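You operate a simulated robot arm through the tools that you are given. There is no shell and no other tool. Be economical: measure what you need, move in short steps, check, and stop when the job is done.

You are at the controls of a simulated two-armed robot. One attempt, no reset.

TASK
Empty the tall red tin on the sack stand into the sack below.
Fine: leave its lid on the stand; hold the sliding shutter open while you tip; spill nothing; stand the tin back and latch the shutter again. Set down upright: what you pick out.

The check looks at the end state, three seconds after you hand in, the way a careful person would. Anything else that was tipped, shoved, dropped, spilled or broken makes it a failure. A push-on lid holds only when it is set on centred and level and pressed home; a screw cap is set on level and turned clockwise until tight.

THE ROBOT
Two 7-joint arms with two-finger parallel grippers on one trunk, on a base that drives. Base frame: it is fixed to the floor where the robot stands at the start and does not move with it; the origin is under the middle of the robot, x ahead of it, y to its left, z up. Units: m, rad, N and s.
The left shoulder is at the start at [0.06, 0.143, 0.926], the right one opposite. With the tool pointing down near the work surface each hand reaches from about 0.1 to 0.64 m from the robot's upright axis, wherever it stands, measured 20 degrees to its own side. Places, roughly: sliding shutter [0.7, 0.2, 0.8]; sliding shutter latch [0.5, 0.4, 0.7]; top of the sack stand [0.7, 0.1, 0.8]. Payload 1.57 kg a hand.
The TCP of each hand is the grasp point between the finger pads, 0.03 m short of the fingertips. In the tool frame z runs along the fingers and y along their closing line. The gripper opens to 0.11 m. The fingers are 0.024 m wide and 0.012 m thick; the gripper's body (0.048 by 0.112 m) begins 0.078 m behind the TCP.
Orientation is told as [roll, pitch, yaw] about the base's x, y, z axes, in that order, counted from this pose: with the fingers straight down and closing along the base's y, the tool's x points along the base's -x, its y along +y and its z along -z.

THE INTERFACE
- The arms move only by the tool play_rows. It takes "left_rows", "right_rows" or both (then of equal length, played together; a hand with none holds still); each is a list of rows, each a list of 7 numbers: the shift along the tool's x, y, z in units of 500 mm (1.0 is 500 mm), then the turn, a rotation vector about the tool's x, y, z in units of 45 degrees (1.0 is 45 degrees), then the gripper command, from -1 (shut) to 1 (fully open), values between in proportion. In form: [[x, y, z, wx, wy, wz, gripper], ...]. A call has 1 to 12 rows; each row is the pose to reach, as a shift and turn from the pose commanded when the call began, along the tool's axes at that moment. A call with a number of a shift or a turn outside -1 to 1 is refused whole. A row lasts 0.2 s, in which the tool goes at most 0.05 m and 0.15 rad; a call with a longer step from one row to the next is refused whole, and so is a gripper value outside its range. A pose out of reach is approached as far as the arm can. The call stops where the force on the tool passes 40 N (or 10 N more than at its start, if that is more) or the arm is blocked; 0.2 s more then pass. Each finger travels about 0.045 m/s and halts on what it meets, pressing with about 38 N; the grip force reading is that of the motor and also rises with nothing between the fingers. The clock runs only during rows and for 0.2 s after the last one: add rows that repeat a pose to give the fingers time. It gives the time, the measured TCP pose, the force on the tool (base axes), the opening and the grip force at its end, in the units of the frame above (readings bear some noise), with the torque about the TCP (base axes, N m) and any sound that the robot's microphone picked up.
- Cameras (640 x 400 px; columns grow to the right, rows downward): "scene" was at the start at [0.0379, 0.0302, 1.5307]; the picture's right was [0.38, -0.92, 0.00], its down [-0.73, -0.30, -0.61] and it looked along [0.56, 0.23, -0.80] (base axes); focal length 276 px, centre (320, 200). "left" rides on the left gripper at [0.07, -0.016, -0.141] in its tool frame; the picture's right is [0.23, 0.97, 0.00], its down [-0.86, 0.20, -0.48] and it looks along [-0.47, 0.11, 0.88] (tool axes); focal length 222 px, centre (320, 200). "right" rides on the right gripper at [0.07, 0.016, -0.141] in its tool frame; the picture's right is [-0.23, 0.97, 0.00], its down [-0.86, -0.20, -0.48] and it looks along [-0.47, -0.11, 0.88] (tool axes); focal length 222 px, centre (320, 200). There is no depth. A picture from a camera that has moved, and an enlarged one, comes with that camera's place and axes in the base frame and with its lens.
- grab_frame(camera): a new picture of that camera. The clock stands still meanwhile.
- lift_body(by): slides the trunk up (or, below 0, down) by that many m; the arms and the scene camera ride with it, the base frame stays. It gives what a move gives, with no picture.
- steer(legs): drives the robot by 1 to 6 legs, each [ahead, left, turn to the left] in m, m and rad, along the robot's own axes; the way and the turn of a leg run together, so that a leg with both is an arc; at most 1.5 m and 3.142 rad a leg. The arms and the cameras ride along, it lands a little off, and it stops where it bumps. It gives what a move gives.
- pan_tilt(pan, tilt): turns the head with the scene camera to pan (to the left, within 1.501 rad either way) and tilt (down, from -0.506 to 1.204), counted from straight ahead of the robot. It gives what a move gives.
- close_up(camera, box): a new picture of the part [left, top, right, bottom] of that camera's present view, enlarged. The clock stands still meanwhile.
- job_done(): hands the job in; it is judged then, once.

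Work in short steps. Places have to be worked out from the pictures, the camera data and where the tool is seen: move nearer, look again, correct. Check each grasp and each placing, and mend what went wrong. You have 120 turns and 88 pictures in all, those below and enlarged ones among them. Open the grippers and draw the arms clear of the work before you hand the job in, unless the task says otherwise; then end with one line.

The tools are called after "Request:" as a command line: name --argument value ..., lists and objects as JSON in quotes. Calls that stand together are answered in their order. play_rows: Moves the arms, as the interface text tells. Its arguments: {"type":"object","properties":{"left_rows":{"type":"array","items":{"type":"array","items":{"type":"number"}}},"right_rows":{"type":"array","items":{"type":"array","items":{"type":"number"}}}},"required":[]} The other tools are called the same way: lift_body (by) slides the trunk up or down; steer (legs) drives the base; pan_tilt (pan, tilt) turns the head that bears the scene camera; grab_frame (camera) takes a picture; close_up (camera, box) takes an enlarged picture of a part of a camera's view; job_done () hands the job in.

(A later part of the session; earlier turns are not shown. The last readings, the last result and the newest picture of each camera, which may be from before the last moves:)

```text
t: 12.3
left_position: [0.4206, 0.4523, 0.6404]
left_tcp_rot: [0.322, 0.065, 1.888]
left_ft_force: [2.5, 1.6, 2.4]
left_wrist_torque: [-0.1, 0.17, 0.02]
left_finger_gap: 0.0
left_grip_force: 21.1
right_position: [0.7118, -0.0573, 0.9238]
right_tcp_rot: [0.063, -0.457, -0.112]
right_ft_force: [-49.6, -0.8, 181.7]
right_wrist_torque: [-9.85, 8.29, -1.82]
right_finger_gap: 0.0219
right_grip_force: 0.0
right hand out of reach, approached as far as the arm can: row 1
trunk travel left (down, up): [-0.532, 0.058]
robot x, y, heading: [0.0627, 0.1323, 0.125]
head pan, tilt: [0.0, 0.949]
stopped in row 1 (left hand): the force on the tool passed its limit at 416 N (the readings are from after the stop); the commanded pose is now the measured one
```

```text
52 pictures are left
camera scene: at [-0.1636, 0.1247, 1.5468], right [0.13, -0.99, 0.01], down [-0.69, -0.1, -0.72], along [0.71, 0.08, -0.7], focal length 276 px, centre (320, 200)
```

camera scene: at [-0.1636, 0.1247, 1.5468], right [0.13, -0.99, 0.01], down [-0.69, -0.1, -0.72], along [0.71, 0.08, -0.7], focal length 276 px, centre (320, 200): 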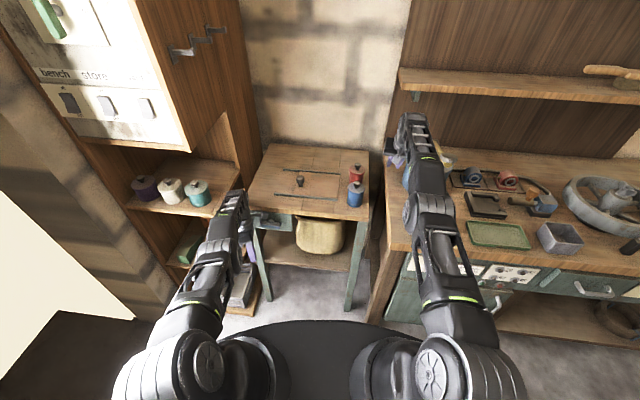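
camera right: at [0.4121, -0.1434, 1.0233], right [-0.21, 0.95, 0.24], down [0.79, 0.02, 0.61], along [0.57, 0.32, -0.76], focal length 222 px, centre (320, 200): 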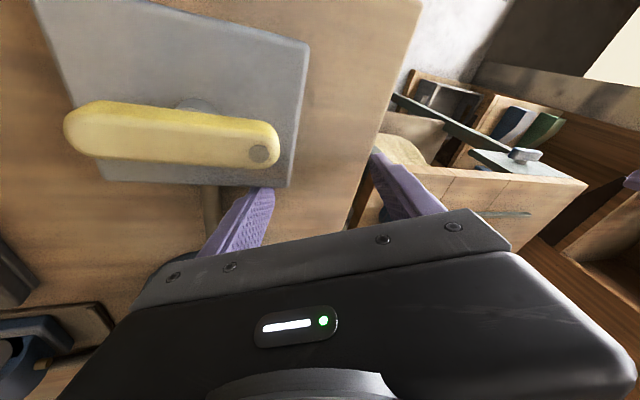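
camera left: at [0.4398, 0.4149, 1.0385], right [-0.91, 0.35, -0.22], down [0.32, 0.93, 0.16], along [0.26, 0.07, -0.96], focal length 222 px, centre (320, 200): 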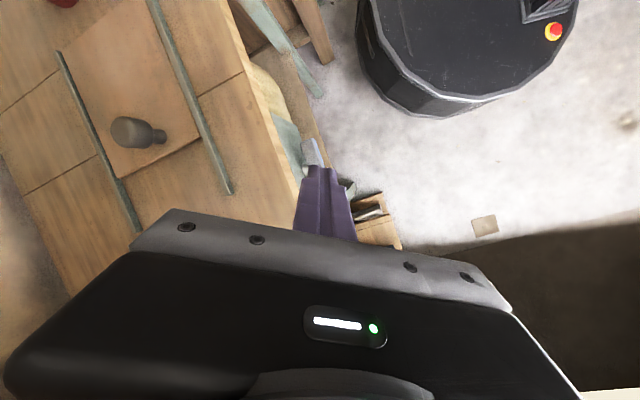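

The left is free now and the right is overextended on the pot side. I retract both toward the robot again.

Request:
play_rows --left_rows '[[-0.014, 0.07, -0.04, 0, 0, 0, -1], [-0.028, 0.14, -0.08, 0, 0, 0, -1], [-0.042, 0.2, -0.12, 0, 0, 0, -1], [-0.042, 0.26, -0.16, 0, 0, 0, -1]]' --right_rows '[[0.071, 0.0, -0.058, 0, 0, 0, -0.6], [0.142, 0.0, -0.116, 0, 0, 0, -0.6], [0.213, 0.0, -0.174, 0, 0, 0, -0.6], [0.28, 0.0, -0.23, 0, 0, 0, -0.6]]'

Request:
grab_frame --camera "scene"

```text
t: 12.6
left_position: [0.4032, 0.4899, 0.6144]
left_tcp_rot: [0.436, -0.05, 1.944]
left_ft_force: [-16.3, 185.3, 86.4]
left_wrist_torque: [-26.7, -10.03, 17.18]
left_finger_gap: 0.0001
left_grip_force: 21.5
right_position: [0.7412, -0.0678, 0.9263]
right_tcp_rot: [0.098, -0.462, -0.131]
right_ft_force: [54.7, 58.5, 135.3]
right_wrist_torque: [-11.05, 11.24, -0.25]
right_finger_gap: 0.022
right_grip_force: 0.1
right hand out of reach, approached as far as the arm can: row 1
trunk travel left (down, up): [-0.532, 0.058]
robot x, y, heading: [0.0643, 0.1153, 0.077]
head pan, tilt: [0.0, 0.949]
stopped in row 1 (left hand): the force on the tool passed its limit at 252 N (the readings are from after the stop); the commanded pose is now the measured one
```

```text
51 pictures are left
camera scene: at [-0.1098, 0.0955, 1.5524], right [0.08, -1.0, -0.01], down [-0.72, -0.05, -0.69], along [0.69, 0.06, -0.72], focal length 276 px, centre (320, 200)
```

scene: 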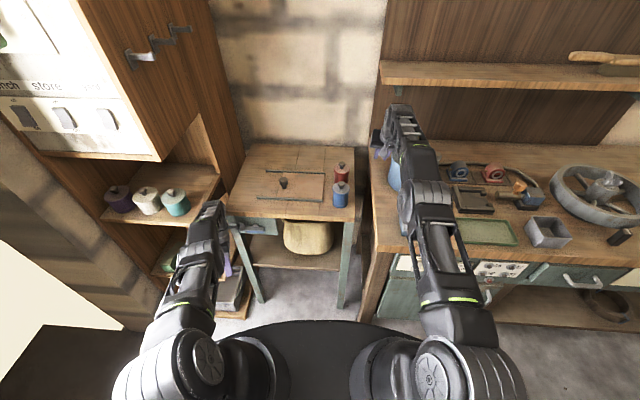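

The lean is down to about 0.13 rad. I keep relieving: the left goes left and up, away from the stand leg, and the right goes up.

Request:
play_rows --left_rows '[[-0.08, 0.034, -0.045, 0, 0, 0, -1], [-0.1, 0.09, -0.11, 0, 0, 0, -1], [-0.1, 0.15, -0.18, 0, 0, 0, -1]]' --right_rows '[[0.018, 0.0, -0.094, 0, 0, 0, -0.6], [0.036, 0.0, -0.18, 0, 0, 0, -0.6], [0.054, 0.0, -0.27, 0, 0, 0, -0.6]]'

Request:
grab_frame --camera "scene"

```text
t: 13.0
left_position: [0.3959, 0.4956, 0.6045]
left_tcp_rot: [0.404, -0.108, 2.027]
left_ft_force: [40.1, 184.9, 85.1]
left_wrist_torque: [-28.17, -5.28, 22.87]
left_finger_gap: 0.0
left_grip_force: 21.1
right_position: [0.771, -0.1485, 0.9978]
right_tcp_rot: [0.133, -0.711, -0.246]
right_ft_force: [98.2, -19.0, 89.7]
right_wrist_torque: [-1.12, 8.39, 3.08]
right_finger_gap: 0.0181
right_grip_force: 0.0
right hand out of reach, approached as far as the arm can: row 1
trunk travel left (down, up): [-0.532, 0.058]
robot x, y, heading: [0.0559, 0.0829, 0.019]
head pan, tilt: [0.0, 0.949]
stopped in row 1 (left hand): the arm was blocked; the commanded pose is now the measured one
```

```text
50 pictures are left
camera scene: at [-0.1169, 0.0755, 1.5504], right [0.02, -1.0, 0.0], down [-0.72, -0.01, -0.69], along [0.69, 0.02, -0.72], focal length 276 px, centre (320, 200)
```

scene: 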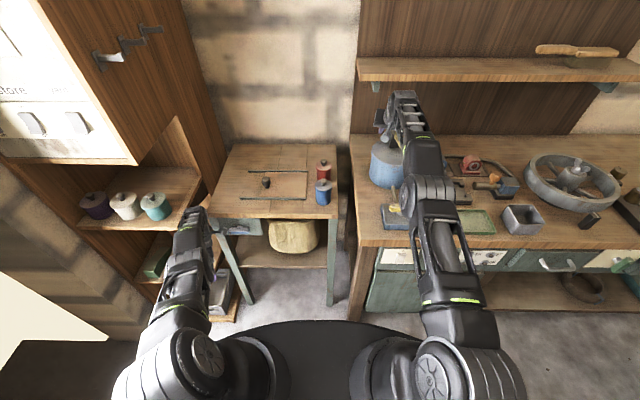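

The contact torque says the left gripper body is against the latch bar. I free it by going up and back.

Request:
play_rows --left_rows '[[-0.035, 0.08, -0.045, 0, 0, 0, -1], [-0.07, 0.16, -0.09, 0, 0, 0, -1], [-0.105, 0.24, -0.135, 0, 0, 0, -1], [-0.14, 0.3, -0.18, 0, 0, 0, -1]]'

Request:
grab_frame --camera "left"

Request:
grab_frame --camera "right"

```text
t: 13.2
left_position: [0.3866, 0.4817, 0.5696]
left_tcp_rot: [0.437, -0.15, 2.059]
left_ft_force: [0.5, 3.2, -0.3]
left_wrist_torque: [-0.34, -0.04, 0.14]
left_finger_gap: 0.0002
left_grip_force: 21.2
right_position: [0.7776, -0.1664, 0.9955]
right_tcp_rot: [0.094, -0.725, -0.269]
right_ft_force: [-50.2, -54.7, 155.8]
right_wrist_torque: [-0.91, 9.66, 3.69]
right_finger_gap: 0.0216
right_grip_force: 0.0
trunk travel left (down, up): [-0.532, 0.058]
robot x, y, heading: [0.0552, 0.0956, 0.035]
head pan, tilt: [0.0, 0.949]
stopped in row 1 (left hand): the force on the tool passed its limit at 254 N (the readings are from after the stop); the commanded pose is now the measured one
```

```text
49 pictures are left
camera left: at [0.4936, 0.4416, 0.6803], right [-0.65, -0.67, 0.37], down [-0.34, 0.69, 0.64], along [-0.68, 0.28, -0.67], focal length 222 px, centre (320, 200)
```

left: 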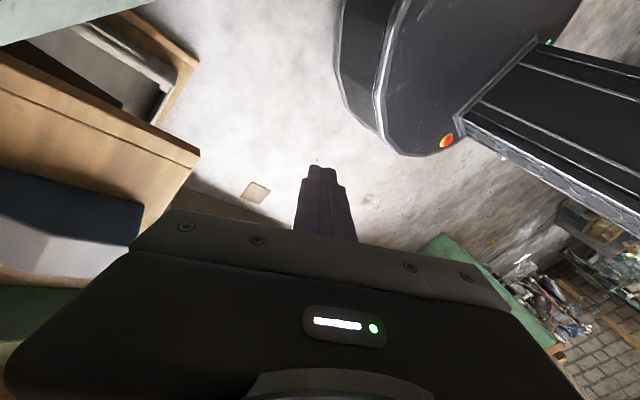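

```text
48 pictures are left
camera right: at [0.6371, -0.1245, 1.0552], right [0.36, 0.91, 0.22], down [0.26, -0.32, 0.91], along [0.89, -0.27, -0.35], focal length 222 px, centre (320, 200)
```

right: 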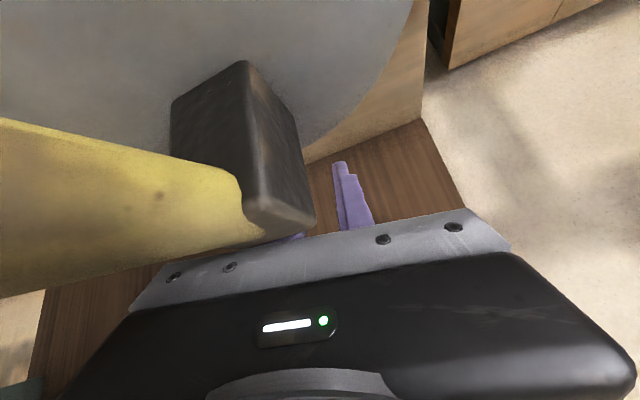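

The right hand rests on a hammer lying on the pot-like block, and the left is free. I lift the right up and slightly back.

Request:
play_rows --right_rows '[[-0.01, -0.02, -0.09, 0, 0, 0, -0.6], [-0.02, -0.02, -0.18, 0, 0, 0, -0.6], [-0.02, -0.02, -0.27, 0, 0, 0, -0.6], [-0.02, -0.02, -0.36, 0, 0, 0, -0.6]]'

Request:
grab_frame --camera "scene"

```text
t: 13.6
left_position: [0.397, 0.4875, 0.5792]
left_tcp_rot: [0.377, -0.167, 2.109]
left_ft_force: [2.5, 0.7, 3.1]
left_wrist_torque: [-0.01, 0.15, -0.02]
left_finger_gap: 0.0
left_grip_force: 21.2
right_position: [0.7908, -0.1659, 0.9957]
right_tcp_rot: [0.157, -0.725, -0.312]
right_ft_force: [11.7, -101.7, 147.0]
right_wrist_torque: [0.5, 11.61, 7.67]
right_finger_gap: 0.0221
right_grip_force: 0.1
trunk travel left (down, up): [-0.532, 0.058]
robot x, y, heading: [0.0457, 0.1102, 0.082]
head pan, tilt: [0.0, 0.949]
stopped in row 1 (right hand): the arm was blocked; the commanded pose is now the measured one
```

```text
47 pictures are left
camera scene: at [-0.1012, 0.0984, 1.5443], right [0.08, -1.0, 0.0], down [-0.73, -0.06, -0.68], along [0.68, 0.06, -0.73], focal length 276 px, centre (320, 200)
```

scene: 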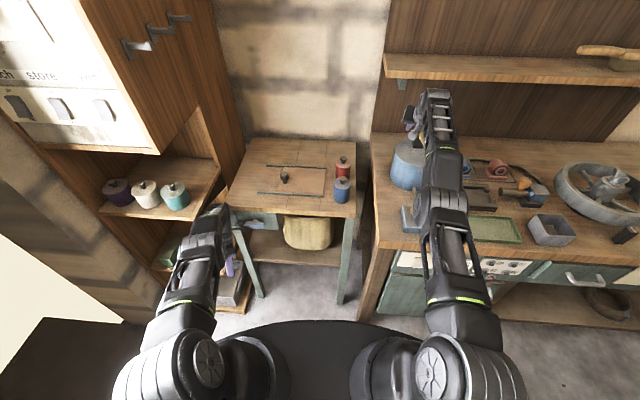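

Straight up is beyond the arm's reach here, so I pull the right hand back along its arm instead.

Request:
play_rows --right_rows '[[0.06, -0.04, -0.063, 0, 0, 0, -0.6], [0.12, -0.06, -0.13, 0, 0, 0, -0.6], [0.18, -0.06, -0.2, 0, 0, 0, -0.6], [0.24, -0.06, -0.27, 0, 0, 0, -0.6]]'

Request:
grab_frame --camera "right"

```text
t: 13.9
left_position: [0.3417, 0.5122, 0.523]
left_tcp_rot: [0.574, -0.24, 2.13]
left_ft_force: [1.4, 0.3, 6.5]
left_wrist_torque: [0.01, -0.4, 0.07]
left_finger_gap: 0.0
left_grip_force: 21.7
right_position: [0.8162, -0.163, 0.9306]
right_tcp_rot: [0.205, -0.512, -0.381]
right_ft_force: [149.4, -50.4, 253.9]
right_wrist_torque: [5.22, 46.04, 6.03]
right_finger_gap: 0.022
right_grip_force: 0.0
trunk travel left (down, up): [-0.532, 0.058]
robot x, y, heading: [0.0383, 0.1231, 0.132]
head pan, tilt: [0.0, 0.949]
stopped in row 1 (left hand): the arm was blocked; the commanded pose is now the measured one
```

```text
46 pictures are left
camera right: at [0.6914, -0.1258, 1.0197], right [0.45, 0.85, 0.28], down [0.39, -0.47, 0.79], along [0.81, -0.25, -0.54], focal length 222 px, centre (320, 200)
```

right: 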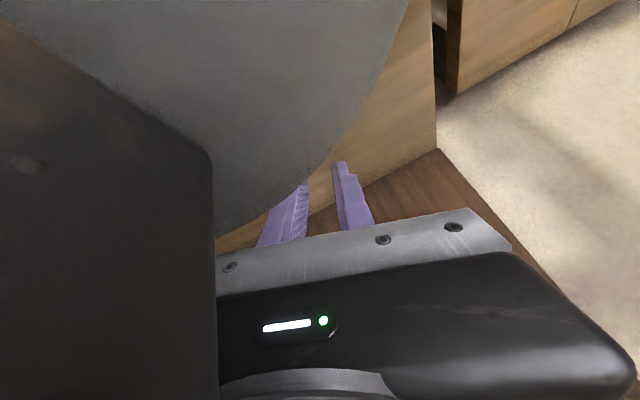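

The left is clear and the right lies beyond the block. I drive back again to pull both arms away.

Request:
steer --legs '[[-0.3, 0, 0]]'

Request:
grab_frame --camera "scene"

```text
t: 14.6
left_position: [0.369, 0.5102, 0.4888]
left_tcp_rot: [0.639, -0.259, 2.071]
left_ft_force: [-25.0, 3.4, 10.1]
left_wrist_torque: [-0.71, -3.62, -0.32]
left_finger_gap: 0.0002
left_grip_force: 21.8
right_position: [0.8447, -0.1498, 0.8947]
right_tcp_rot: [0.141, -0.37, -0.336]
right_ft_force: [-32.1, -0.3, 50.0]
right_wrist_torque: [-0.99, 1.31, -0.6]
right_finger_gap: 0.0244
right_grip_force: 1.6
trunk travel left (down, up): [-0.532, 0.058]
robot x, y, heading: [0.0381, 0.1199, 0.119]
head pan, tilt: [0.0, 0.949]
stopped in leg 1: the force on the tool passed its limit at 235 N (the readings are from after the stop); the commanded pose is now the measured one
```

```text
45 pictures are left
camera scene: at [0.064, 0.1297, 1.534], right [0.12, -0.99, 0.0], down [-0.8, -0.1, -0.59], along [0.59, 0.07, -0.81], focal length 276 px, centre (320, 200)
```

scene: 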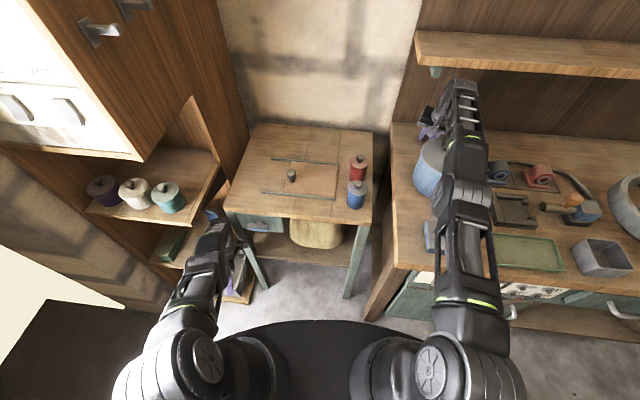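

The robot is upright again and the tins and jars are still standing. I now raise the right hand back and up, off the block.

Request:
play_rows --right_rows '[[0.025, -0.006, -0.09, 0, 0, 0, -0.6], [0.05, -0.012, -0.18, 0, 0, 0, -0.6], [0.075, -0.012, -0.27, 0, 0, 0, -0.6], [0.1, -0.012, -0.36, 0, 0, 0, -0.6], [0.125, -0.012, -0.45, 0, 0, 0, -0.6]]'

Request:
grab_frame --camera "scene"

```text
t: 14.9
left_position: [0.3695, 0.5131, 0.4874]
left_tcp_rot: [0.647, -0.262, 2.068]
left_ft_force: [-15.6, 1.3, 3.3]
left_wrist_torque: [-0.2, -1.79, -0.41]
left_finger_gap: 0.0001
left_grip_force: 21.1
right_position: [0.8494, -0.1495, 0.8939]
right_tcp_rot: [0.142, -0.372, -0.332]
right_ft_force: [-6.1, -0.7, 16.7]
right_wrist_torque: [-0.32, 0.29, -0.12]
right_finger_gap: 0.0224
right_grip_force: 0.4
right hand out of reach, approached as far as the arm can: row 1
trunk travel left (down, up): [-0.532, 0.058]
robot x, y, heading: [0.0393, 0.1209, 0.124]
head pan, tilt: [0.0, 0.949]
stopped in row 1 (left hand): the force on the tool passed its limit at 59 N (the readings are from after the stop); the commanded pose is now the measured one
```

```text
44 pictures are left
camera scene: at [0.0721, 0.1277, 1.5339], right [0.13, -0.99, 0.0], down [-0.8, -0.1, -0.58], along [0.58, 0.07, -0.81], focal length 276 px, centre (320, 200)
```

scene: 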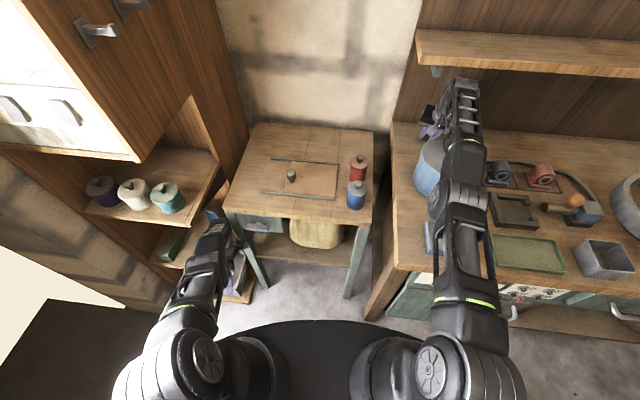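

Everything is calm now. The left hand only touches something ahead of it, so I back it away a little.

Request:
play_rows --left_rows '[[-0.003, 0.07, 0.054, 0, 0, 0, -1], [-0.006, 0.14, 0.108, 0, 0, 0, -1], [-0.006, 0.14, 0.108, 0, 0, 0, -1]]'

Request:
grab_frame --camera "left"

```text
t: 15.2
left_position: [0.37, 0.5149, 0.4872]
left_tcp_rot: [0.625, -0.265, 2.067]
left_ft_force: [-4.6, 1.6, -1.3]
left_wrist_torque: [-0.08, -0.09, 0.12]
left_finger_gap: 0.0
left_grip_force: 21.2
right_position: [0.8507, -0.1471, 0.8941]
right_tcp_rot: [0.142, -0.37, -0.333]
right_ft_force: [-5.5, 1.8, 6.1]
right_wrist_torque: [-0.05, 0.23, -0.1]
right_finger_gap: 0.0214
right_grip_force: 0.0
trunk travel left (down, up): [-0.532, 0.058]
robot x, y, heading: [0.0364, 0.1219, 0.128]
head pan, tilt: [0.0, 0.949]
stopped in row 1 (left hand): the force on the tool passed its limit at 85 N (the readings are from after the stop); the commanded pose is now the measured one
```

```text
43 pictures are left
camera left: at [0.5003, 0.478, 0.5706], right [-0.52, -0.7, 0.49], down [-0.23, 0.67, 0.71], along [-0.82, 0.26, -0.5], focal length 222 px, centre (320, 200)
```

left: 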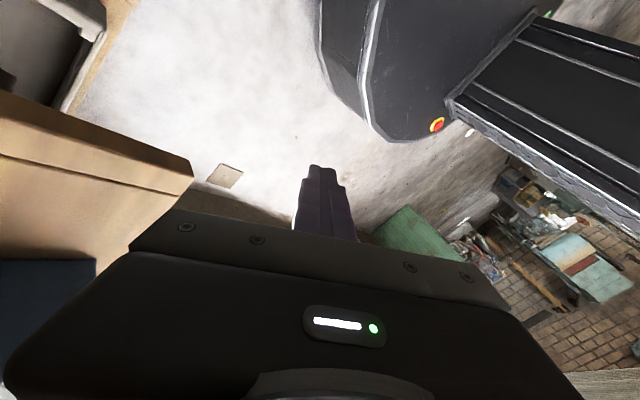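

The gripper seems confined between the stand leg and the shelf. I try moving it straight up in small steps.

Request:
play_rows --left_rows '[[-0.01, 0.023, -0.031, 0, 0, 0, -1], [-0.02, 0.047, -0.062, 0, 0, 0, -1], [-0.04, 0.094, -0.124, 0, 0, 0, -1], [-0.06, 0.14, -0.186, 0, 0, 0, -1]]'

Request:
close_up --camera "scene" --box '[80, 120, 400, 320]'

```text
t: 16.1
left_position: [0.3563, 0.5096, 0.5652]
left_tcp_rot: [0.653, -0.269, 2.068]
left_ft_force: [0.5, -1.8, 0.6]
left_wrist_torque: [0.13, -0.07, -0.09]
left_finger_gap: 0.0
left_grip_force: 21.1
right_position: [0.8491, -0.156, 0.8994]
right_tcp_rot: [0.139, -0.371, -0.337]
right_ft_force: [-0.8, -1.0, 0.1]
right_wrist_torque: [0.08, -0.05, 0.03]
right_finger_gap: 0.0217
right_grip_force: 0.0
trunk travel left (down, up): [-0.532, 0.058]
robot x, y, heading: [0.0371, 0.1188, 0.128]
head pan, tilt: [0.0, 0.949]
stopped in row 4 (right hand): the force on the tool passed its limit at 65 N (the readings are from after the stop); the commanded pose is now the measured one
```

```text
2.00 times, centred on (240, 220) of scene
camera zoom: at [0.0746, 0.1254, 1.5357], right [0.13, -0.99, 0.0], down [-0.81, -0.1, -0.58], along [0.58, 0.07, -0.81], focal length 553 px, centre (480, 160)
```

zoom: 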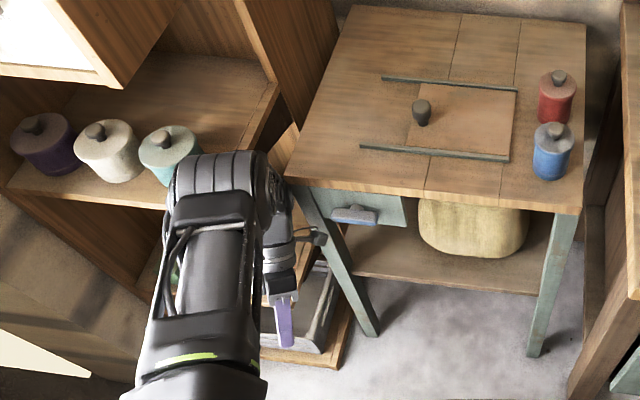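

Motions execute normally again, and the stand and tins look unharmed. I draw the left hand back, right and up to its free side.

Request:
play_rows --left_rows '[[-0.012, 0.068, 0.003, 0, 0, 0, -1], [-0.024, 0.135, 0.006, 0, 0, 0, -1], [-0.036, 0.2, 0.009, 0, 0, 0, -1], [-0.049, 0.27, 0.012, 0, 0, 0, -1]]'

Request:
grab_frame --camera "right"

Request:
grab_frame --camera "scene"

```text
t: 17.1
left_position: [0.2587, 0.4582, 0.6458]
left_tcp_rot: [0.652, -0.266, 2.064]
left_ft_force: [0.2, 0.9, -0.4]
left_wrist_torque: [0.02, 0.01, 0.0]
left_finger_gap: 0.0002
left_grip_force: 21.2
right_position: [0.851, -0.1536, 0.8971]
right_tcp_rot: [0.139, -0.367, -0.337]
right_ft_force: [-0.1, 0.0, -1.3]
right_wrist_torque: [0.0, 0.01, 0.02]
right_finger_gap: 0.0218
right_grip_force: 0.1
trunk travel left (down, up): [-0.532, 0.058]
robot x, y, heading: [0.0369, 0.1182, 0.126]
head pan, tilt: [0.0, 0.949]
```

```text
41 pictures are left
camera right: at [0.7396, -0.119, 1.0062], right [0.47, 0.86, 0.21], down [0.51, -0.46, 0.72], along [0.72, -0.24, -0.66], focal length 222 px, centre (320, 200)
```

right: 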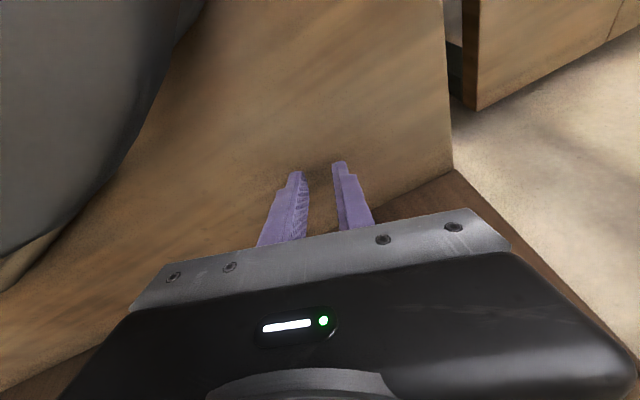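

```text
40 pictures are left
camera scene: at [0.0766, 0.1268, 1.5352], right [0.12, -0.99, 0.0], down [-0.81, -0.1, -0.58], along [0.58, 0.07, -0.81], focal length 276 px, centre (320, 200)
```

scene: 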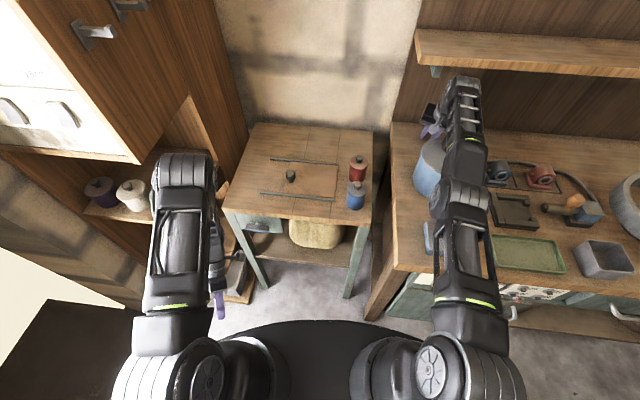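

Both arms are in control now. I raise the trunk to lift the right hand clear of the block.

Request:
lift_body --by 0.055

Request:
play_rows --right_rows '[[0.03, 0, -0.08, 0, 0, 0, -0.6], [0.07, 0, -0.16, 0, 0, 0, -0.6], [0.12, 0, -0.23, 0, 0, 0, -0.6], [0.18, 0, -0.29, 0, 0, 0, -0.6], [0.24, 0, -0.35, 0, 0, 0, -0.6], [0.3, 0, -0.41, 0, 0, 0, -0.6]]'

Request:
grab_frame --camera "scene"

```text
t: 18.0
left_position: [0.2589, 0.4575, 0.6984]
left_tcp_rot: [0.653, -0.27, 2.063]
left_ft_force: [-0.1, 0.2, -0.3]
left_wrist_torque: [0.0, 0.0, 0.02]
left_finger_gap: 0.0002
left_grip_force: 21.1
right_position: [0.846, -0.1547, 0.9424]
right_tcp_rot: [0.136, -0.349, -0.336]
right_ft_force: [-0.3, 0.2, 0.0]
right_wrist_torque: [-0.01, 0.0, -0.02]
right_finger_gap: 0.022
right_grip_force: 0.0
trunk travel left (down, up): [-0.587, 0.003]
robot x, y, heading: [0.0303, 0.1211, 0.122]
head pan, tilt: [0.0, 0.949]
```

```text
t: 18.7
left_position: [0.2569, 0.4571, 0.7034]
left_tcp_rot: [0.65, -0.265, 2.059]
left_ft_force: [-1.2, 1.0, -0.1]
left_wrist_torque: [0.01, 0.01, 0.02]
left_finger_gap: 0.0001
left_grip_force: 22.2
right_position: [0.817, -0.1551, 0.9903]
right_tcp_rot: [0.11, -0.271, -0.331]
right_ft_force: [-35.9, -5.5, -15.7]
right_wrist_torque: [0.9, -6.26, -0.02]
right_finger_gap: 0.0218
right_grip_force: 0.0
right hand out of reach, approached as far as the arm can: row 1, 2, 3
trunk travel left (down, up): [-0.587, 0.003]
robot x, y, heading: [0.0351, 0.1192, 0.119]
head pan, tilt: [0.0, 0.949]
stopped in row 3 (right hand): the force on the tool passed its limit at 307 N (the readings are from after the stop); the commanded pose is now the measured one
```

```text
39 pictures are left
camera scene: at [0.0706, 0.1252, 1.5928], right [0.12, -0.99, 0.0], down [-0.81, -0.1, -0.58], along [0.58, 0.07, -0.81], focal length 276 px, centre (320, 200)
```

scene: 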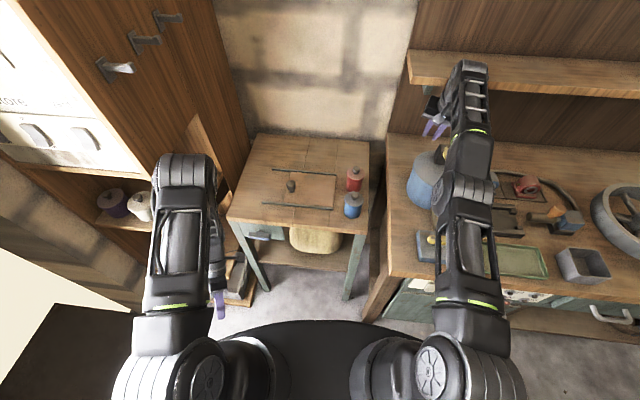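

The arm met the wall shelf above, so I pull the right hand straight back, level, clear of both shelf and hammer.

Request:
play_rows --right_rows '[[0.05, -0.003, -0.008, 0, 0, 0, -0.6], [0.12, -0.006, -0.03, 0, 0, 0, -0.6], [0.2, -0.01, -0.05, 0, 0, 0, -0.6], [0.28, -0.015, -0.075, 0, 0, 0, -0.6], [0.36, -0.02, -0.1, 0, 0, 0, -0.6]]'

Request:
grab_frame --camera "scene"

```text
t: 19.4
left_position: [0.2588, 0.4561, 0.7004]
left_tcp_rot: [0.653, -0.266, 2.06]
left_ft_force: [-0.6, -0.1, 0.6]
left_wrist_torque: [-0.04, 0.02, -0.01]
left_finger_gap: 0.0
left_grip_force: 21.6
right_position: [0.8161, -0.1543, 0.992]
right_tcp_rot: [0.102, -0.266, -0.337]
right_ft_force: [-17.3, -6.2, -3.3]
right_wrist_torque: [1.04, -2.92, 0.1]
right_finger_gap: 0.0221
right_grip_force: 0.1
right hand out of reach, approached as far as the arm can: row 1, 2, 3
trunk travel left (down, up): [-0.587, 0.003]
robot x, y, heading: [0.0327, 0.1172, 0.118]
head pan, tilt: [0.0, 0.949]
stopped in row 3 (right hand): the force on the tool passed its limit at 72 N (the readings are from after the stop); the commanded pose is now the measured one
```

```text
38 pictures are left
camera scene: at [0.0725, 0.1262, 1.5907], right [0.12, -0.99, 0.0], down [-0.81, -0.1, -0.58], along [0.58, 0.07, -0.81], focal length 276 px, centre (320, 200)
```

scene: 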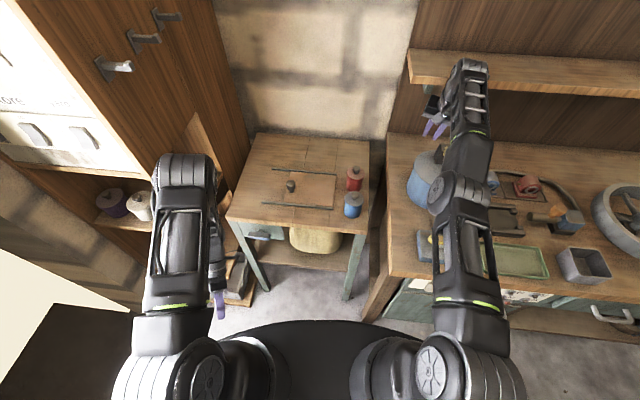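

The right arm is near its singular straight pose, so I just drive the base back, with both arms rigid.

Request:
steer --legs '[[-0.25, 0, 0]]'

Request:
grab_frame --camera "scene"

```text
t: 20.5
left_position: [0.1921, 0.4501, 0.7004]
left_tcp_rot: [0.654, -0.269, 2.062]
left_ft_force: [0.2, 0.2, 1.1]
left_wrist_torque: [-0.01, -0.03, -0.02]
left_finger_gap: 0.0001
left_grip_force: 21.2
right_position: [0.7603, -0.1582, 0.9924]
right_tcp_rot: [0.112, -0.295, -0.329]
right_ft_force: [3.6, -0.9, -0.4]
right_wrist_torque: [-0.01, -0.06, 0.08]
right_finger_gap: 0.0217
right_grip_force: 0.2
trunk travel left (down, up): [-0.587, 0.003]
robot x, y, heading: [-0.0343, 0.1132, 0.12]
head pan, tilt: [0.0, 0.949]
stopped in leg 1: the force on the tool passed its limit at 96 N (the readings are from after the stop); the commanded pose is now the measured one
```

```text
37 pictures are left
camera scene: at [0.0097, 0.1184, 1.5903], right [0.12, -0.99, 0.0], down [-0.81, -0.1, -0.58], along [0.58, 0.07, -0.81], focal length 276 px, centre (320, 200)
```

scene: 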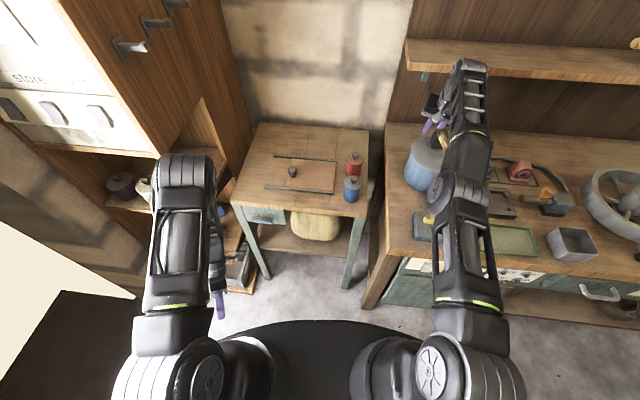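

It moved back 0.067 and then something touched. I look closely at the right hand.

Request:
close_up --camera "scene" --box '[380, 40, 540, 220]'

Request:
grab_frame --camera "right"

```text
2.22 times, centred on (460, 130) of scene
camera zoom: at [0.0097, 0.1184, 1.5903], right [0.12, -0.99, 0.0], down [-0.81, -0.1, -0.58], along [0.58, 0.07, -0.81], focal length 614 px, centre (9, 356)
```

zoom: 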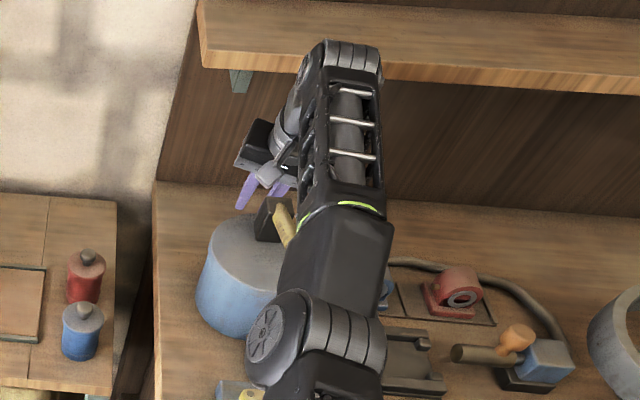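

```text
35 pictures are left
camera right: at [0.6579, -0.1227, 1.108], right [0.49, 0.86, 0.17], down [0.57, -0.46, 0.68], along [0.66, -0.24, -0.71], focal length 222 px, centre (320, 200)
```

right: 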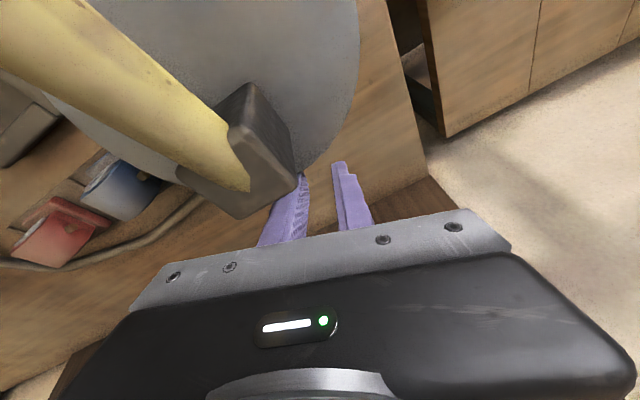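

The fingers sit just behind the hammer head. I swing the right hand left, around the head over the gap beside the stand, before pulling back.

Request:
play_rows --right_rows '[[0.02, 0.06, -0.005, 0, 0, 0, -0.6], [0.045, 0.136, -0.01, 0, 0, 0, -0.6], [0.07, 0.21, -0.015, 0, 0, 0, -0.6], [0.095, 0.286, -0.02, 0, 0, 0, -0.6]]'

Request:
close_up --camera "scene" --box '[340, 40, 540, 220]'

```text
t: 21.5
left_position: [0.1912, 0.4494, 0.7003]
left_tcp_rot: [0.653, -0.268, 2.062]
left_ft_force: [-0.1, 0.0, 0.2]
left_wrist_torque: [-0.01, -0.03, 0.01]
left_finger_gap: 0.0001
left_grip_force: 21.2
right_position: [0.7592, -0.0073, 1.0035]
right_tcp_rot: [0.105, -0.294, -0.328]
right_ft_force: [0.5, 1.1, 0.2]
right_wrist_torque: [-0.1, 0.0, -0.05]
right_finger_gap: 0.022
right_grip_force: 0.1
right hand out of reach, approached as far as the arm can: row 1, 2, 3
trunk travel left (down, up): [-0.587, 0.003]
robot x, y, heading: [-0.0359, 0.1112, 0.122]
head pan, tilt: [0.0, 0.949]
```

```text
2.22 times, centred on (440, 130) of scene
camera zoom: at [0.0086, 0.1188, 1.5902], right [0.12, -0.99, 0.0], down [-0.81, -0.1, -0.58], along [0.58, 0.07, -0.81], focal length 614 px, centre (53, 356)
```

zoom: 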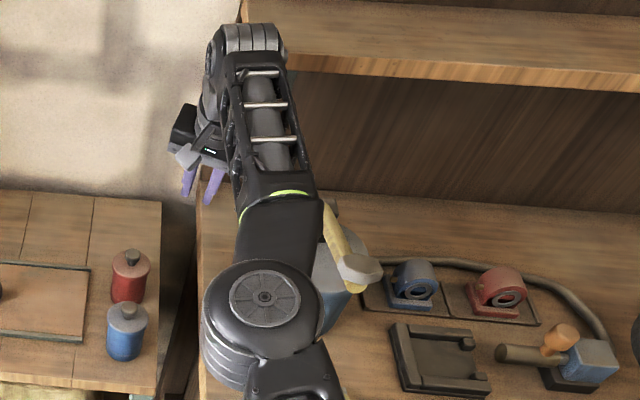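

That cleared it. I now bring the right hand back and up, and turn it to straight down.

Request:
play_rows --right_rows '[[0.054, -0.017, -0.05, 0.026, 0.074, -0.084, -0.6], [0.108, -0.034, -0.1, 0.05, 0.148, -0.168, -0.6], [0.162, -0.05, -0.15, 0.075, 0.22, -0.25, -0.6], [0.216, -0.066, -0.2, 0.1, 0.3, -0.33, -0.6], [0.27, -0.082, -0.24, 0.13, 0.37, -0.42, -0.6]]'

Request:
grab_frame --camera "scene"

```text
t: 22.7
left_position: [0.192, 0.4499, 0.6999]
left_tcp_rot: [0.655, -0.269, 2.064]
left_ft_force: [0.9, -0.5, -0.4]
left_wrist_torque: [-0.03, 0.0, 0.02]
left_finger_gap: 0.0
left_grip_force: 20.9
right_position: [0.5824, -0.0057, 1.074]
right_tcp_rot: [-0.046, -0.011, 0.013]
right_ft_force: [0.7, 0.2, 0.0]
right_wrist_torque: [0.01, -0.01, 0.02]
right_finger_gap: 0.0222
right_grip_force: 0.1
right hand out of reach, approached as far as the arm can: row 1
trunk travel left (down, up): [-0.587, 0.003]
robot x, y, heading: [-0.0349, 0.1069, 0.122]
head pan, tilt: [0.0, 0.949]
```

```text
33 pictures are left
camera scene: at [0.0083, 0.1183, 1.5902], right [0.12, -0.99, 0.0], down [-0.81, -0.1, -0.58], along [0.58, 0.07, -0.81], focal length 276 px, centre (320, 200)
```

scene: 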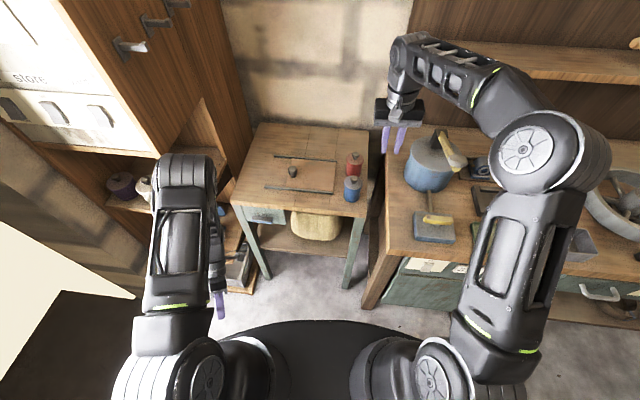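

Block, hammer and tray are all where they began (block ≈[0.73, −0.19], tray ≈[0.50, −0.20]), so nothing seems lost. I unwind the left hand upward and turn it back to a normal pose in steps.

Request:
play_rows --left_rows '[[0.006, 0.018, -0.04, 0.043, -0.097, 0.128, -1], [0.012, 0.036, -0.08, 0.086, -0.194, 0.257, -1], [0.018, 0.054, -0.12, 0.13, -0.291, 0.385, -1], [0.024, 0.072, -0.16, 0.173, -0.388, 0.514, -1], [0.03, 0.09, -0.2, 0.216, -0.485, 0.642, -1], [0.035, 0.109, -0.242, 0.259, -0.582, 0.771, -1]]'

Request:
play_rows --left_rows '[[0, 0, -0.02, 0.043, -0.097, 0.128, -1], [0, 0, -0.04, 0.086, -0.194, 0.257, -1], [0, 0, -0.06, 0.13, -0.291, 0.385, -1], [0, 0, -0.08, 0.173, -0.388, 0.514, -1], [0, 0, -0.1, 0.216, -0.485, 0.642, -1], [0, 0, -0.12, 0.259, -0.582, 0.771, -1]]'

```text
t: 24.1
left_position: [0.2439, 0.4177, 0.8199]
left_tcp_rot: [0.657, -0.263, 1.273]
left_ft_force: [0.9, 0.0, -0.6]
left_wrist_torque: [0.0, -0.02, -0.02]
left_finger_gap: 0.0002
left_grip_force: 21.3
right_position: [0.5836, -0.0047, 1.0732]
right_tcp_rot: [-0.046, -0.011, 0.011]
right_ft_force: [0.6, 0.2, -0.7]
right_wrist_torque: [0.02, -0.02, 0.01]
right_finger_gap: 0.0218
right_grip_force: 0.0
trunk travel left (down, up): [-0.587, 0.003]
robot x, y, heading: [-0.0317, 0.107, 0.12]
head pan, tilt: [0.0, 0.949]
```

```text
t: 25.5
left_position: [0.2753, 0.396, 0.8665]
left_tcp_rot: [0.651, -0.255, 0.489]
left_ft_force: [0.2, 0.0, -0.1]
left_wrist_torque: [0.02, 0.01, 0.03]
left_finger_gap: 0.0
left_grip_force: 21.6
right_position: [0.5839, -0.0053, 1.0744]
right_tcp_rot: [-0.046, -0.012, 0.012]
right_ft_force: [-0.3, -0.5, -0.3]
right_wrist_torque: [-0.01, 0.01, 0.0]
right_finger_gap: 0.0219
right_grip_force: 0.1
trunk travel left (down, up): [-0.587, 0.003]
robot x, y, heading: [-0.0311, 0.1129, 0.12]
head pan, tilt: [0.0, 0.949]
```

The left follows well. I finish levelling it to tool-down, then turn the robot square to the stand and set it at about x 0, y 0.1.

Request:
play_rows --left_rows '[[0, 0, 0, 0.146, 0.026, 0.093, -1], [0, 0, 0, 0.292, 0.052, 0.185, -1], [0, 0, 0, 0.438, 0.078, 0.278, -1], [0, 0, 0, 0.584, 0.105, 0.371, -1], [0, 0, 0, 0.73, 0.131, 0.463, -1], [0, 0, 0, 0.876, 0.157, 0.556, -1]]'

Request:
steer --legs '[[0, 0, -0.12]]'

Request:
grab_frame --camera "scene"

```text
t: 26.9
left_position: [0.2752, 0.3964, 0.866]
left_tcp_rot: [-0.001, 0.0, 0.123]
left_ft_force: [-0.4, -1.0, 0.0]
left_wrist_torque: [0.02, 0.0, 0.01]
left_finger_gap: 0.0
left_grip_force: 21.6
right_position: [0.584, -0.0051, 1.0736]
right_tcp_rot: [-0.046, -0.012, 0.012]
right_ft_force: [0.0, 0.5, -0.1]
right_wrist_torque: [-0.03, 0.03, 0.02]
right_finger_gap: 0.0221
right_grip_force: 0.1
trunk travel left (down, up): [-0.587, 0.003]
robot x, y, heading: [-0.0294, 0.1128, 0.118]
head pan, tilt: [0.0, 0.949]
```

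```text
t: 27.9
left_position: [0.3056, 0.3569, 0.8658]
left_tcp_rot: [0.002, 0.0, 0.005]
left_ft_force: [0.1, -0.2, 0.1]
left_wrist_torque: [0.01, 0.03, 0.02]
left_finger_gap: 0.0
left_grip_force: 21.4
right_position: [0.566, -0.0773, 1.0738]
right_tcp_rot: [-0.046, -0.014, -0.108]
right_ft_force: [1.0, 0.7, -0.7]
right_wrist_torque: [0.02, 0.01, 0.02]
right_finger_gap: 0.0222
right_grip_force: 0.1
trunk travel left (down, up): [-0.587, 0.003]
robot x, y, heading: [-0.033, 0.11, 0.005]
head pan, tilt: [0.0, 0.949]
```

```text
32 pictures are left
camera scene: at [0.0091, 0.1127, 1.5902], right [0.0, -1.0, 0.0], down [-0.81, 0.0, -0.58], along [0.58, 0.0, -0.81], focal length 276 px, centre (320, 200)
```

scene: 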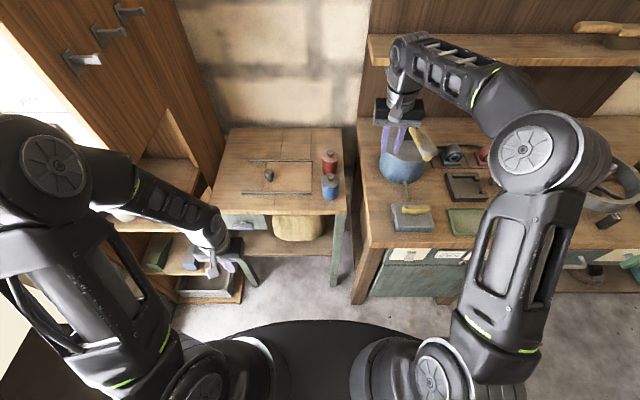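

The robot stands square at (−0.03, 0.11) and everything looks in place. I enlarge the latch and stand.

Request:
close_up --camera "scene" --box '[195, 120, 355, 260]'

```text
2.86 times, centred on (275, 190) of scene
camera zoom: at [0.0091, 0.1127, 1.5902], right [0.0, -1.0, 0.0], down [-0.81, 0.0, -0.58], along [0.58, 0.0, -0.81], focal length 790 px, centre (449, 229)
```

zoom: 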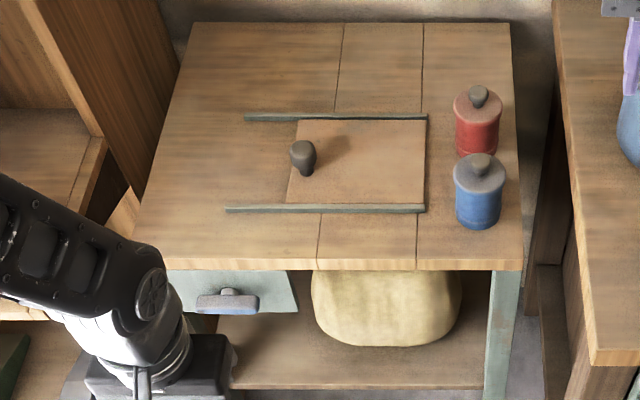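

The stand and tins are unmoved and the latch bar still lies horizontal near [0.511, 0.39, 0.737]. I bring the closed left fingers, pitched forward 30°, just above the bar's right end.

Request:
play_rows --left_rows '[[-0.06, 0, 0, 0, -0.13, 0, -1], [-0.13, 0, 0.02, 0, -0.26, 0, -1], [-0.2, 0, 0.05, 0, -0.4, 0, -1], [-0.27, 0, 0.08, 0, -0.53, 0, -1], [-0.33, 0, 0.1, 0, -0.667, 0, -1], [-0.366, 0, 0.12, 0, -0.667, 0, -1]]'

Request:
grab_frame --camera "left"

Request:
close_up --camera "scene" --box '[195, 160, 355, 260]'

```text
t: 29.3
left_position: [0.489, 0.3582, 0.8032]
left_tcp_rot: [-0.001, -0.524, 0.003]
left_ft_force: [0.1, -0.3, 0.4]
left_wrist_torque: [0.01, -0.01, -0.02]
left_finger_gap: 0.0
left_grip_force: 20.9
right_position: [0.5681, -0.0771, 1.0726]
right_tcp_rot: [-0.045, -0.013, -0.106]
right_ft_force: [0.4, 0.8, 0.3]
right_wrist_torque: [-0.02, 0.03, -0.01]
right_finger_gap: 0.022
right_grip_force: 0.0
trunk travel left (down, up): [-0.587, 0.003]
robot x, y, heading: [-0.0326, 0.1117, 0.001]
head pan, tilt: [0.0, 0.949]
```

```text
30 pictures are left
camera left: at [0.3588, 0.3416, 0.8925], right [-0.2, 0.97, -0.11], down [0.5, 0.2, 0.84], along [0.84, 0.11, -0.53], focal length 222 px, centre (320, 200)
```

left: 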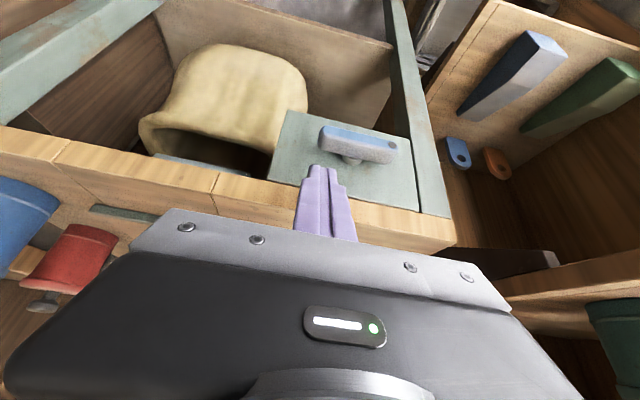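

```text
4.00 times, centred on (275, 210) of scene
camera zoom: at [0.0096, 0.1135, 1.5902], right [0.0, -1.0, 0.0], down [-0.81, 0.0, -0.58], along [0.58, 0.0, -0.81], focal length 1105 px, centre (500, 160)
```

zoom: 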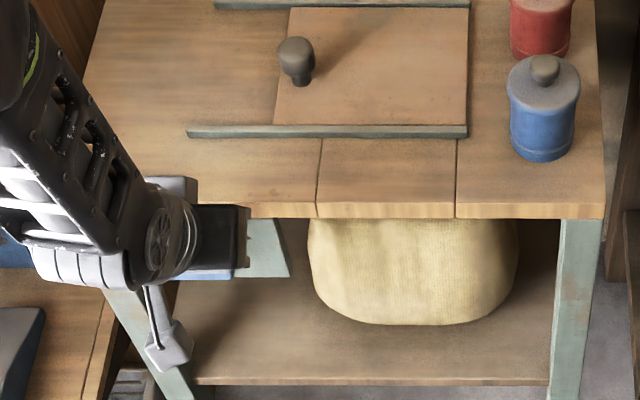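

The bar spans y 0.355–0.433 at z≈0.722, pivoting at y≈0.394. I press its right end down.

Request:
play_rows --left_rows '[[0.023, 0.004, 0.045, 0, 0, 0, -1], [0.045, 0.004, 0.09, 0, 0, 0, -1], [0.056, 0.004, 0.112, 0, 0, 0, -1], [0.068, 0.004, 0.134, 0, 0, 0, -1]]'

Request:
grab_frame --camera "left"

```text
t: 30.3
left_position: [0.4942, 0.3613, 0.73]
left_tcp_rot: [0.003, -0.523, 0.003]
left_ft_force: [0.6, -0.1, 1.3]
left_wrist_torque: [-0.01, 0.02, -0.01]
left_finger_gap: 0.0001
left_grip_force: 21.2
right_position: [0.5666, -0.0781, 1.0728]
right_tcp_rot: [-0.044, -0.011, -0.106]
right_ft_force: [-0.4, -0.3, 0.0]
right_wrist_torque: [0.01, 0.03, -0.01]
right_finger_gap: 0.0218
right_grip_force: 0.1
trunk travel left (down, up): [-0.587, 0.003]
robot x, y, heading: [-0.0377, 0.1127, 0.0]
head pan, tilt: [0.0, 0.949]
```

```text
28 pictures are left
camera left: at [0.3631, 0.3443, 0.819], right [-0.2, 0.97, -0.11], down [0.5, 0.2, 0.84], along [0.84, 0.11, -0.53], focal length 222 px, centre (320, 200)
```

left: 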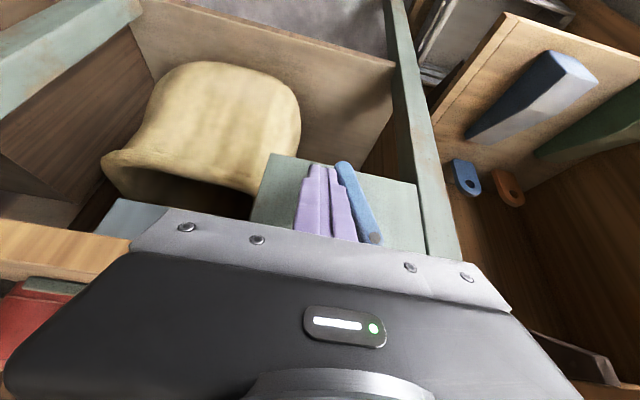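

The bar turned most of the way with its marked end now up. I sweep left against its lower half to bring it vertical.

Request:
play_rows --left_rows '[[0.008, 0, 0.014, 0, 0, 0, -1], [0.008, 0.02, 0.014, 0, 0, 0, -1], [0.008, 0.038, 0.014, 0, 0, 0, -1]]'

Request:
play_rows --left_rows '[[0, -0.04, 0, 0, 0, 0, -1], [0.02, -0.05, -0.04, 0, 0, 0, -1]]'

Request:
grab_frame --camera "left"

```text
t: 31.1
left_position: [0.4934, 0.3695, 0.722]
left_tcp_rot: [-0.004, -0.521, -0.007]
left_ft_force: [-0.7, -31.7, -4.0]
left_wrist_torque: [0.02, 0.03, -0.19]
left_finger_gap: 0.0001
left_grip_force: 21.3
right_position: [0.5649, -0.0816, 1.0739]
right_tcp_rot: [-0.044, -0.01, -0.108]
right_ft_force: [0.0, -0.3, -0.9]
right_wrist_torque: [0.01, 0.02, 0.0]
right_finger_gap: 0.0218
right_grip_force: 0.1
trunk travel left (down, up): [-0.587, 0.003]
robot x, y, heading: [-0.0362, 0.1085, 0.005]
head pan, tilt: [0.0, 0.949]
```

```text
t: 31.7
left_position: [0.4741, 0.3556, 0.7356]
left_tcp_rot: [0.003, -0.526, 0.007]
left_ft_force: [-0.1, -0.2, 0.8]
left_wrist_torque: [-0.02, -0.03, 0.01]
left_finger_gap: 0.0
left_grip_force: 21.3
right_position: [0.5656, -0.0766, 1.0751]
right_tcp_rot: [-0.046, -0.012, -0.107]
right_ft_force: [0.0, -0.7, -0.5]
right_wrist_torque: [0.02, -0.03, -0.03]
right_finger_gap: 0.022
right_grip_force: 0.0
trunk travel left (down, up): [-0.587, 0.003]
robot x, y, heading: [-0.0359, 0.1128, 0.007]
head pan, tilt: [0.0, 0.949]
```

```text
27 pictures are left
camera left: at [0.3429, 0.339, 0.8243], right [-0.2, 0.97, -0.11], down [0.5, 0.2, 0.84], along [0.84, 0.12, -0.53], focal length 222 px, centre (320, 200)
```

left: 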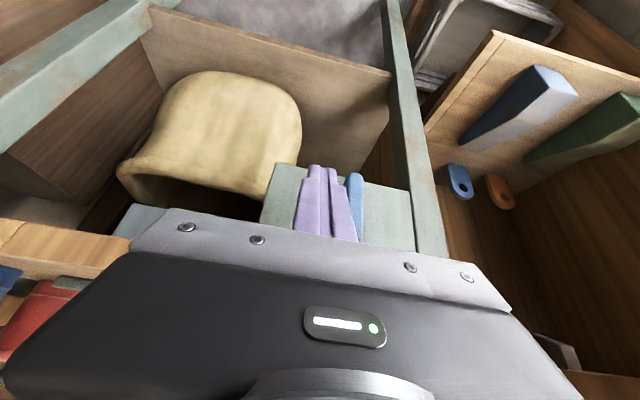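

The bar is vertical against its stop, so the latch is open. I withdraw and level the left hand, bring the right hand nearer, and open both grippers.

Request:
play_rows --left_rows '[[0.0, -0.01, -0.09, 0, 0.06, 0, -1], [-0.03, -0.01, -0.18, 0, 0.17, 0, -0.5], [-0.06, -0.01, -0.26, 0, 0.3, 0, 0], [-0.09, -0.01, -0.34, 0, 0.43, 0, 0.5], [-0.12, -0.01, -0.42, 0, 0.56, 0, 1], [-0.146, -0.01, -0.493, 0, 0.67, 0, 1]]' --right_rows '[[0.04, 0.02, 0, 0, 0, -0.02, -0.6], [0.08, 0.04, 0, 0, 0, -0.05, 0], [0.12, 0.06, 0, 0, 0, -0.08, 0.5], [0.16, 0.08, 0, 0, 0, -0.11, 1], [0.2, 0.1, 0, 0, 0, -0.136, 1], [0.245, 0.125, 0, -0.05, 0, -0.136, 1]]'

Request:
steer --legs '[[0, -0.06, 0], [0.18, 0, 0]]'

Request:
grab_frame --camera "scene"

```text
t: 33.1
left_position: [0.4153, 0.3501, 0.9852]
left_tcp_rot: [0.003, 0.002, 0.006]
left_ft_force: [0.9, 0.3, 0.2]
left_wrist_torque: [-0.01, 0.01, -0.03]
left_finger_gap: 0.0983
left_grip_force: 0.0
right_position: [0.451, -0.0021, 1.0698]
right_tcp_rot: [-0.006, -0.01, -0.001]
right_ft_force: [-0.2, 0.3, 0.2]
right_wrist_torque: [0.01, 0.0, -0.05]
right_finger_gap: 0.1103
right_grip_force: 0.0
trunk travel left (down, up): [-0.587, 0.003]
robot x, y, heading: [-0.0325, 0.1099, 0.001]
head pan, tilt: [0.0, 0.949]
```

```text
t: 35.2
left_position: [0.5982, 0.2917, 0.9846]
left_tcp_rot: [0.001, 0.004, 0.009]
left_ft_force: [0.5, 0.6, 0.5]
left_wrist_torque: [-0.03, 0.02, 0.0]
left_finger_gap: 0.11
left_grip_force: 0.1
right_position: [0.6328, -0.0591, 1.0686]
right_tcp_rot: [-0.007, -0.009, 0.003]
right_ft_force: [0.3, -0.2, -0.2]
right_wrist_torque: [0.02, 0.0, 0.0]
right_finger_gap: 0.1101
right_grip_force: 0.1
trunk travel left (down, up): [-0.587, 0.003]
robot x, y, heading: [0.1493, 0.051, 0.011]
head pan, tilt: [0.0, 0.949]
```

```text
26 pictures are left
camera scene: at [0.1912, 0.054, 1.5901], right [0.01, -1.0, 0.0], down [-0.81, -0.01, -0.58], along [0.58, 0.0, -0.81], focal length 276 px, centre (320, 200)
```

scene: 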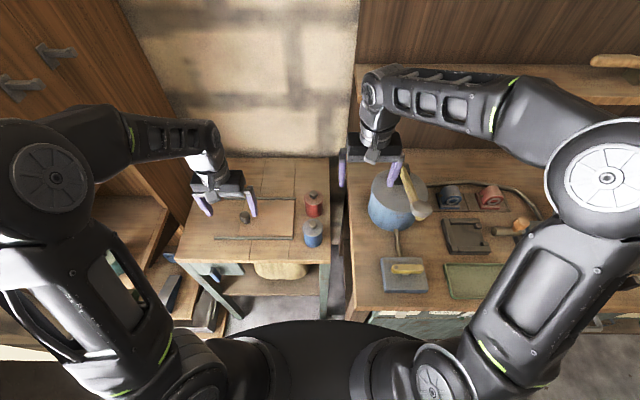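

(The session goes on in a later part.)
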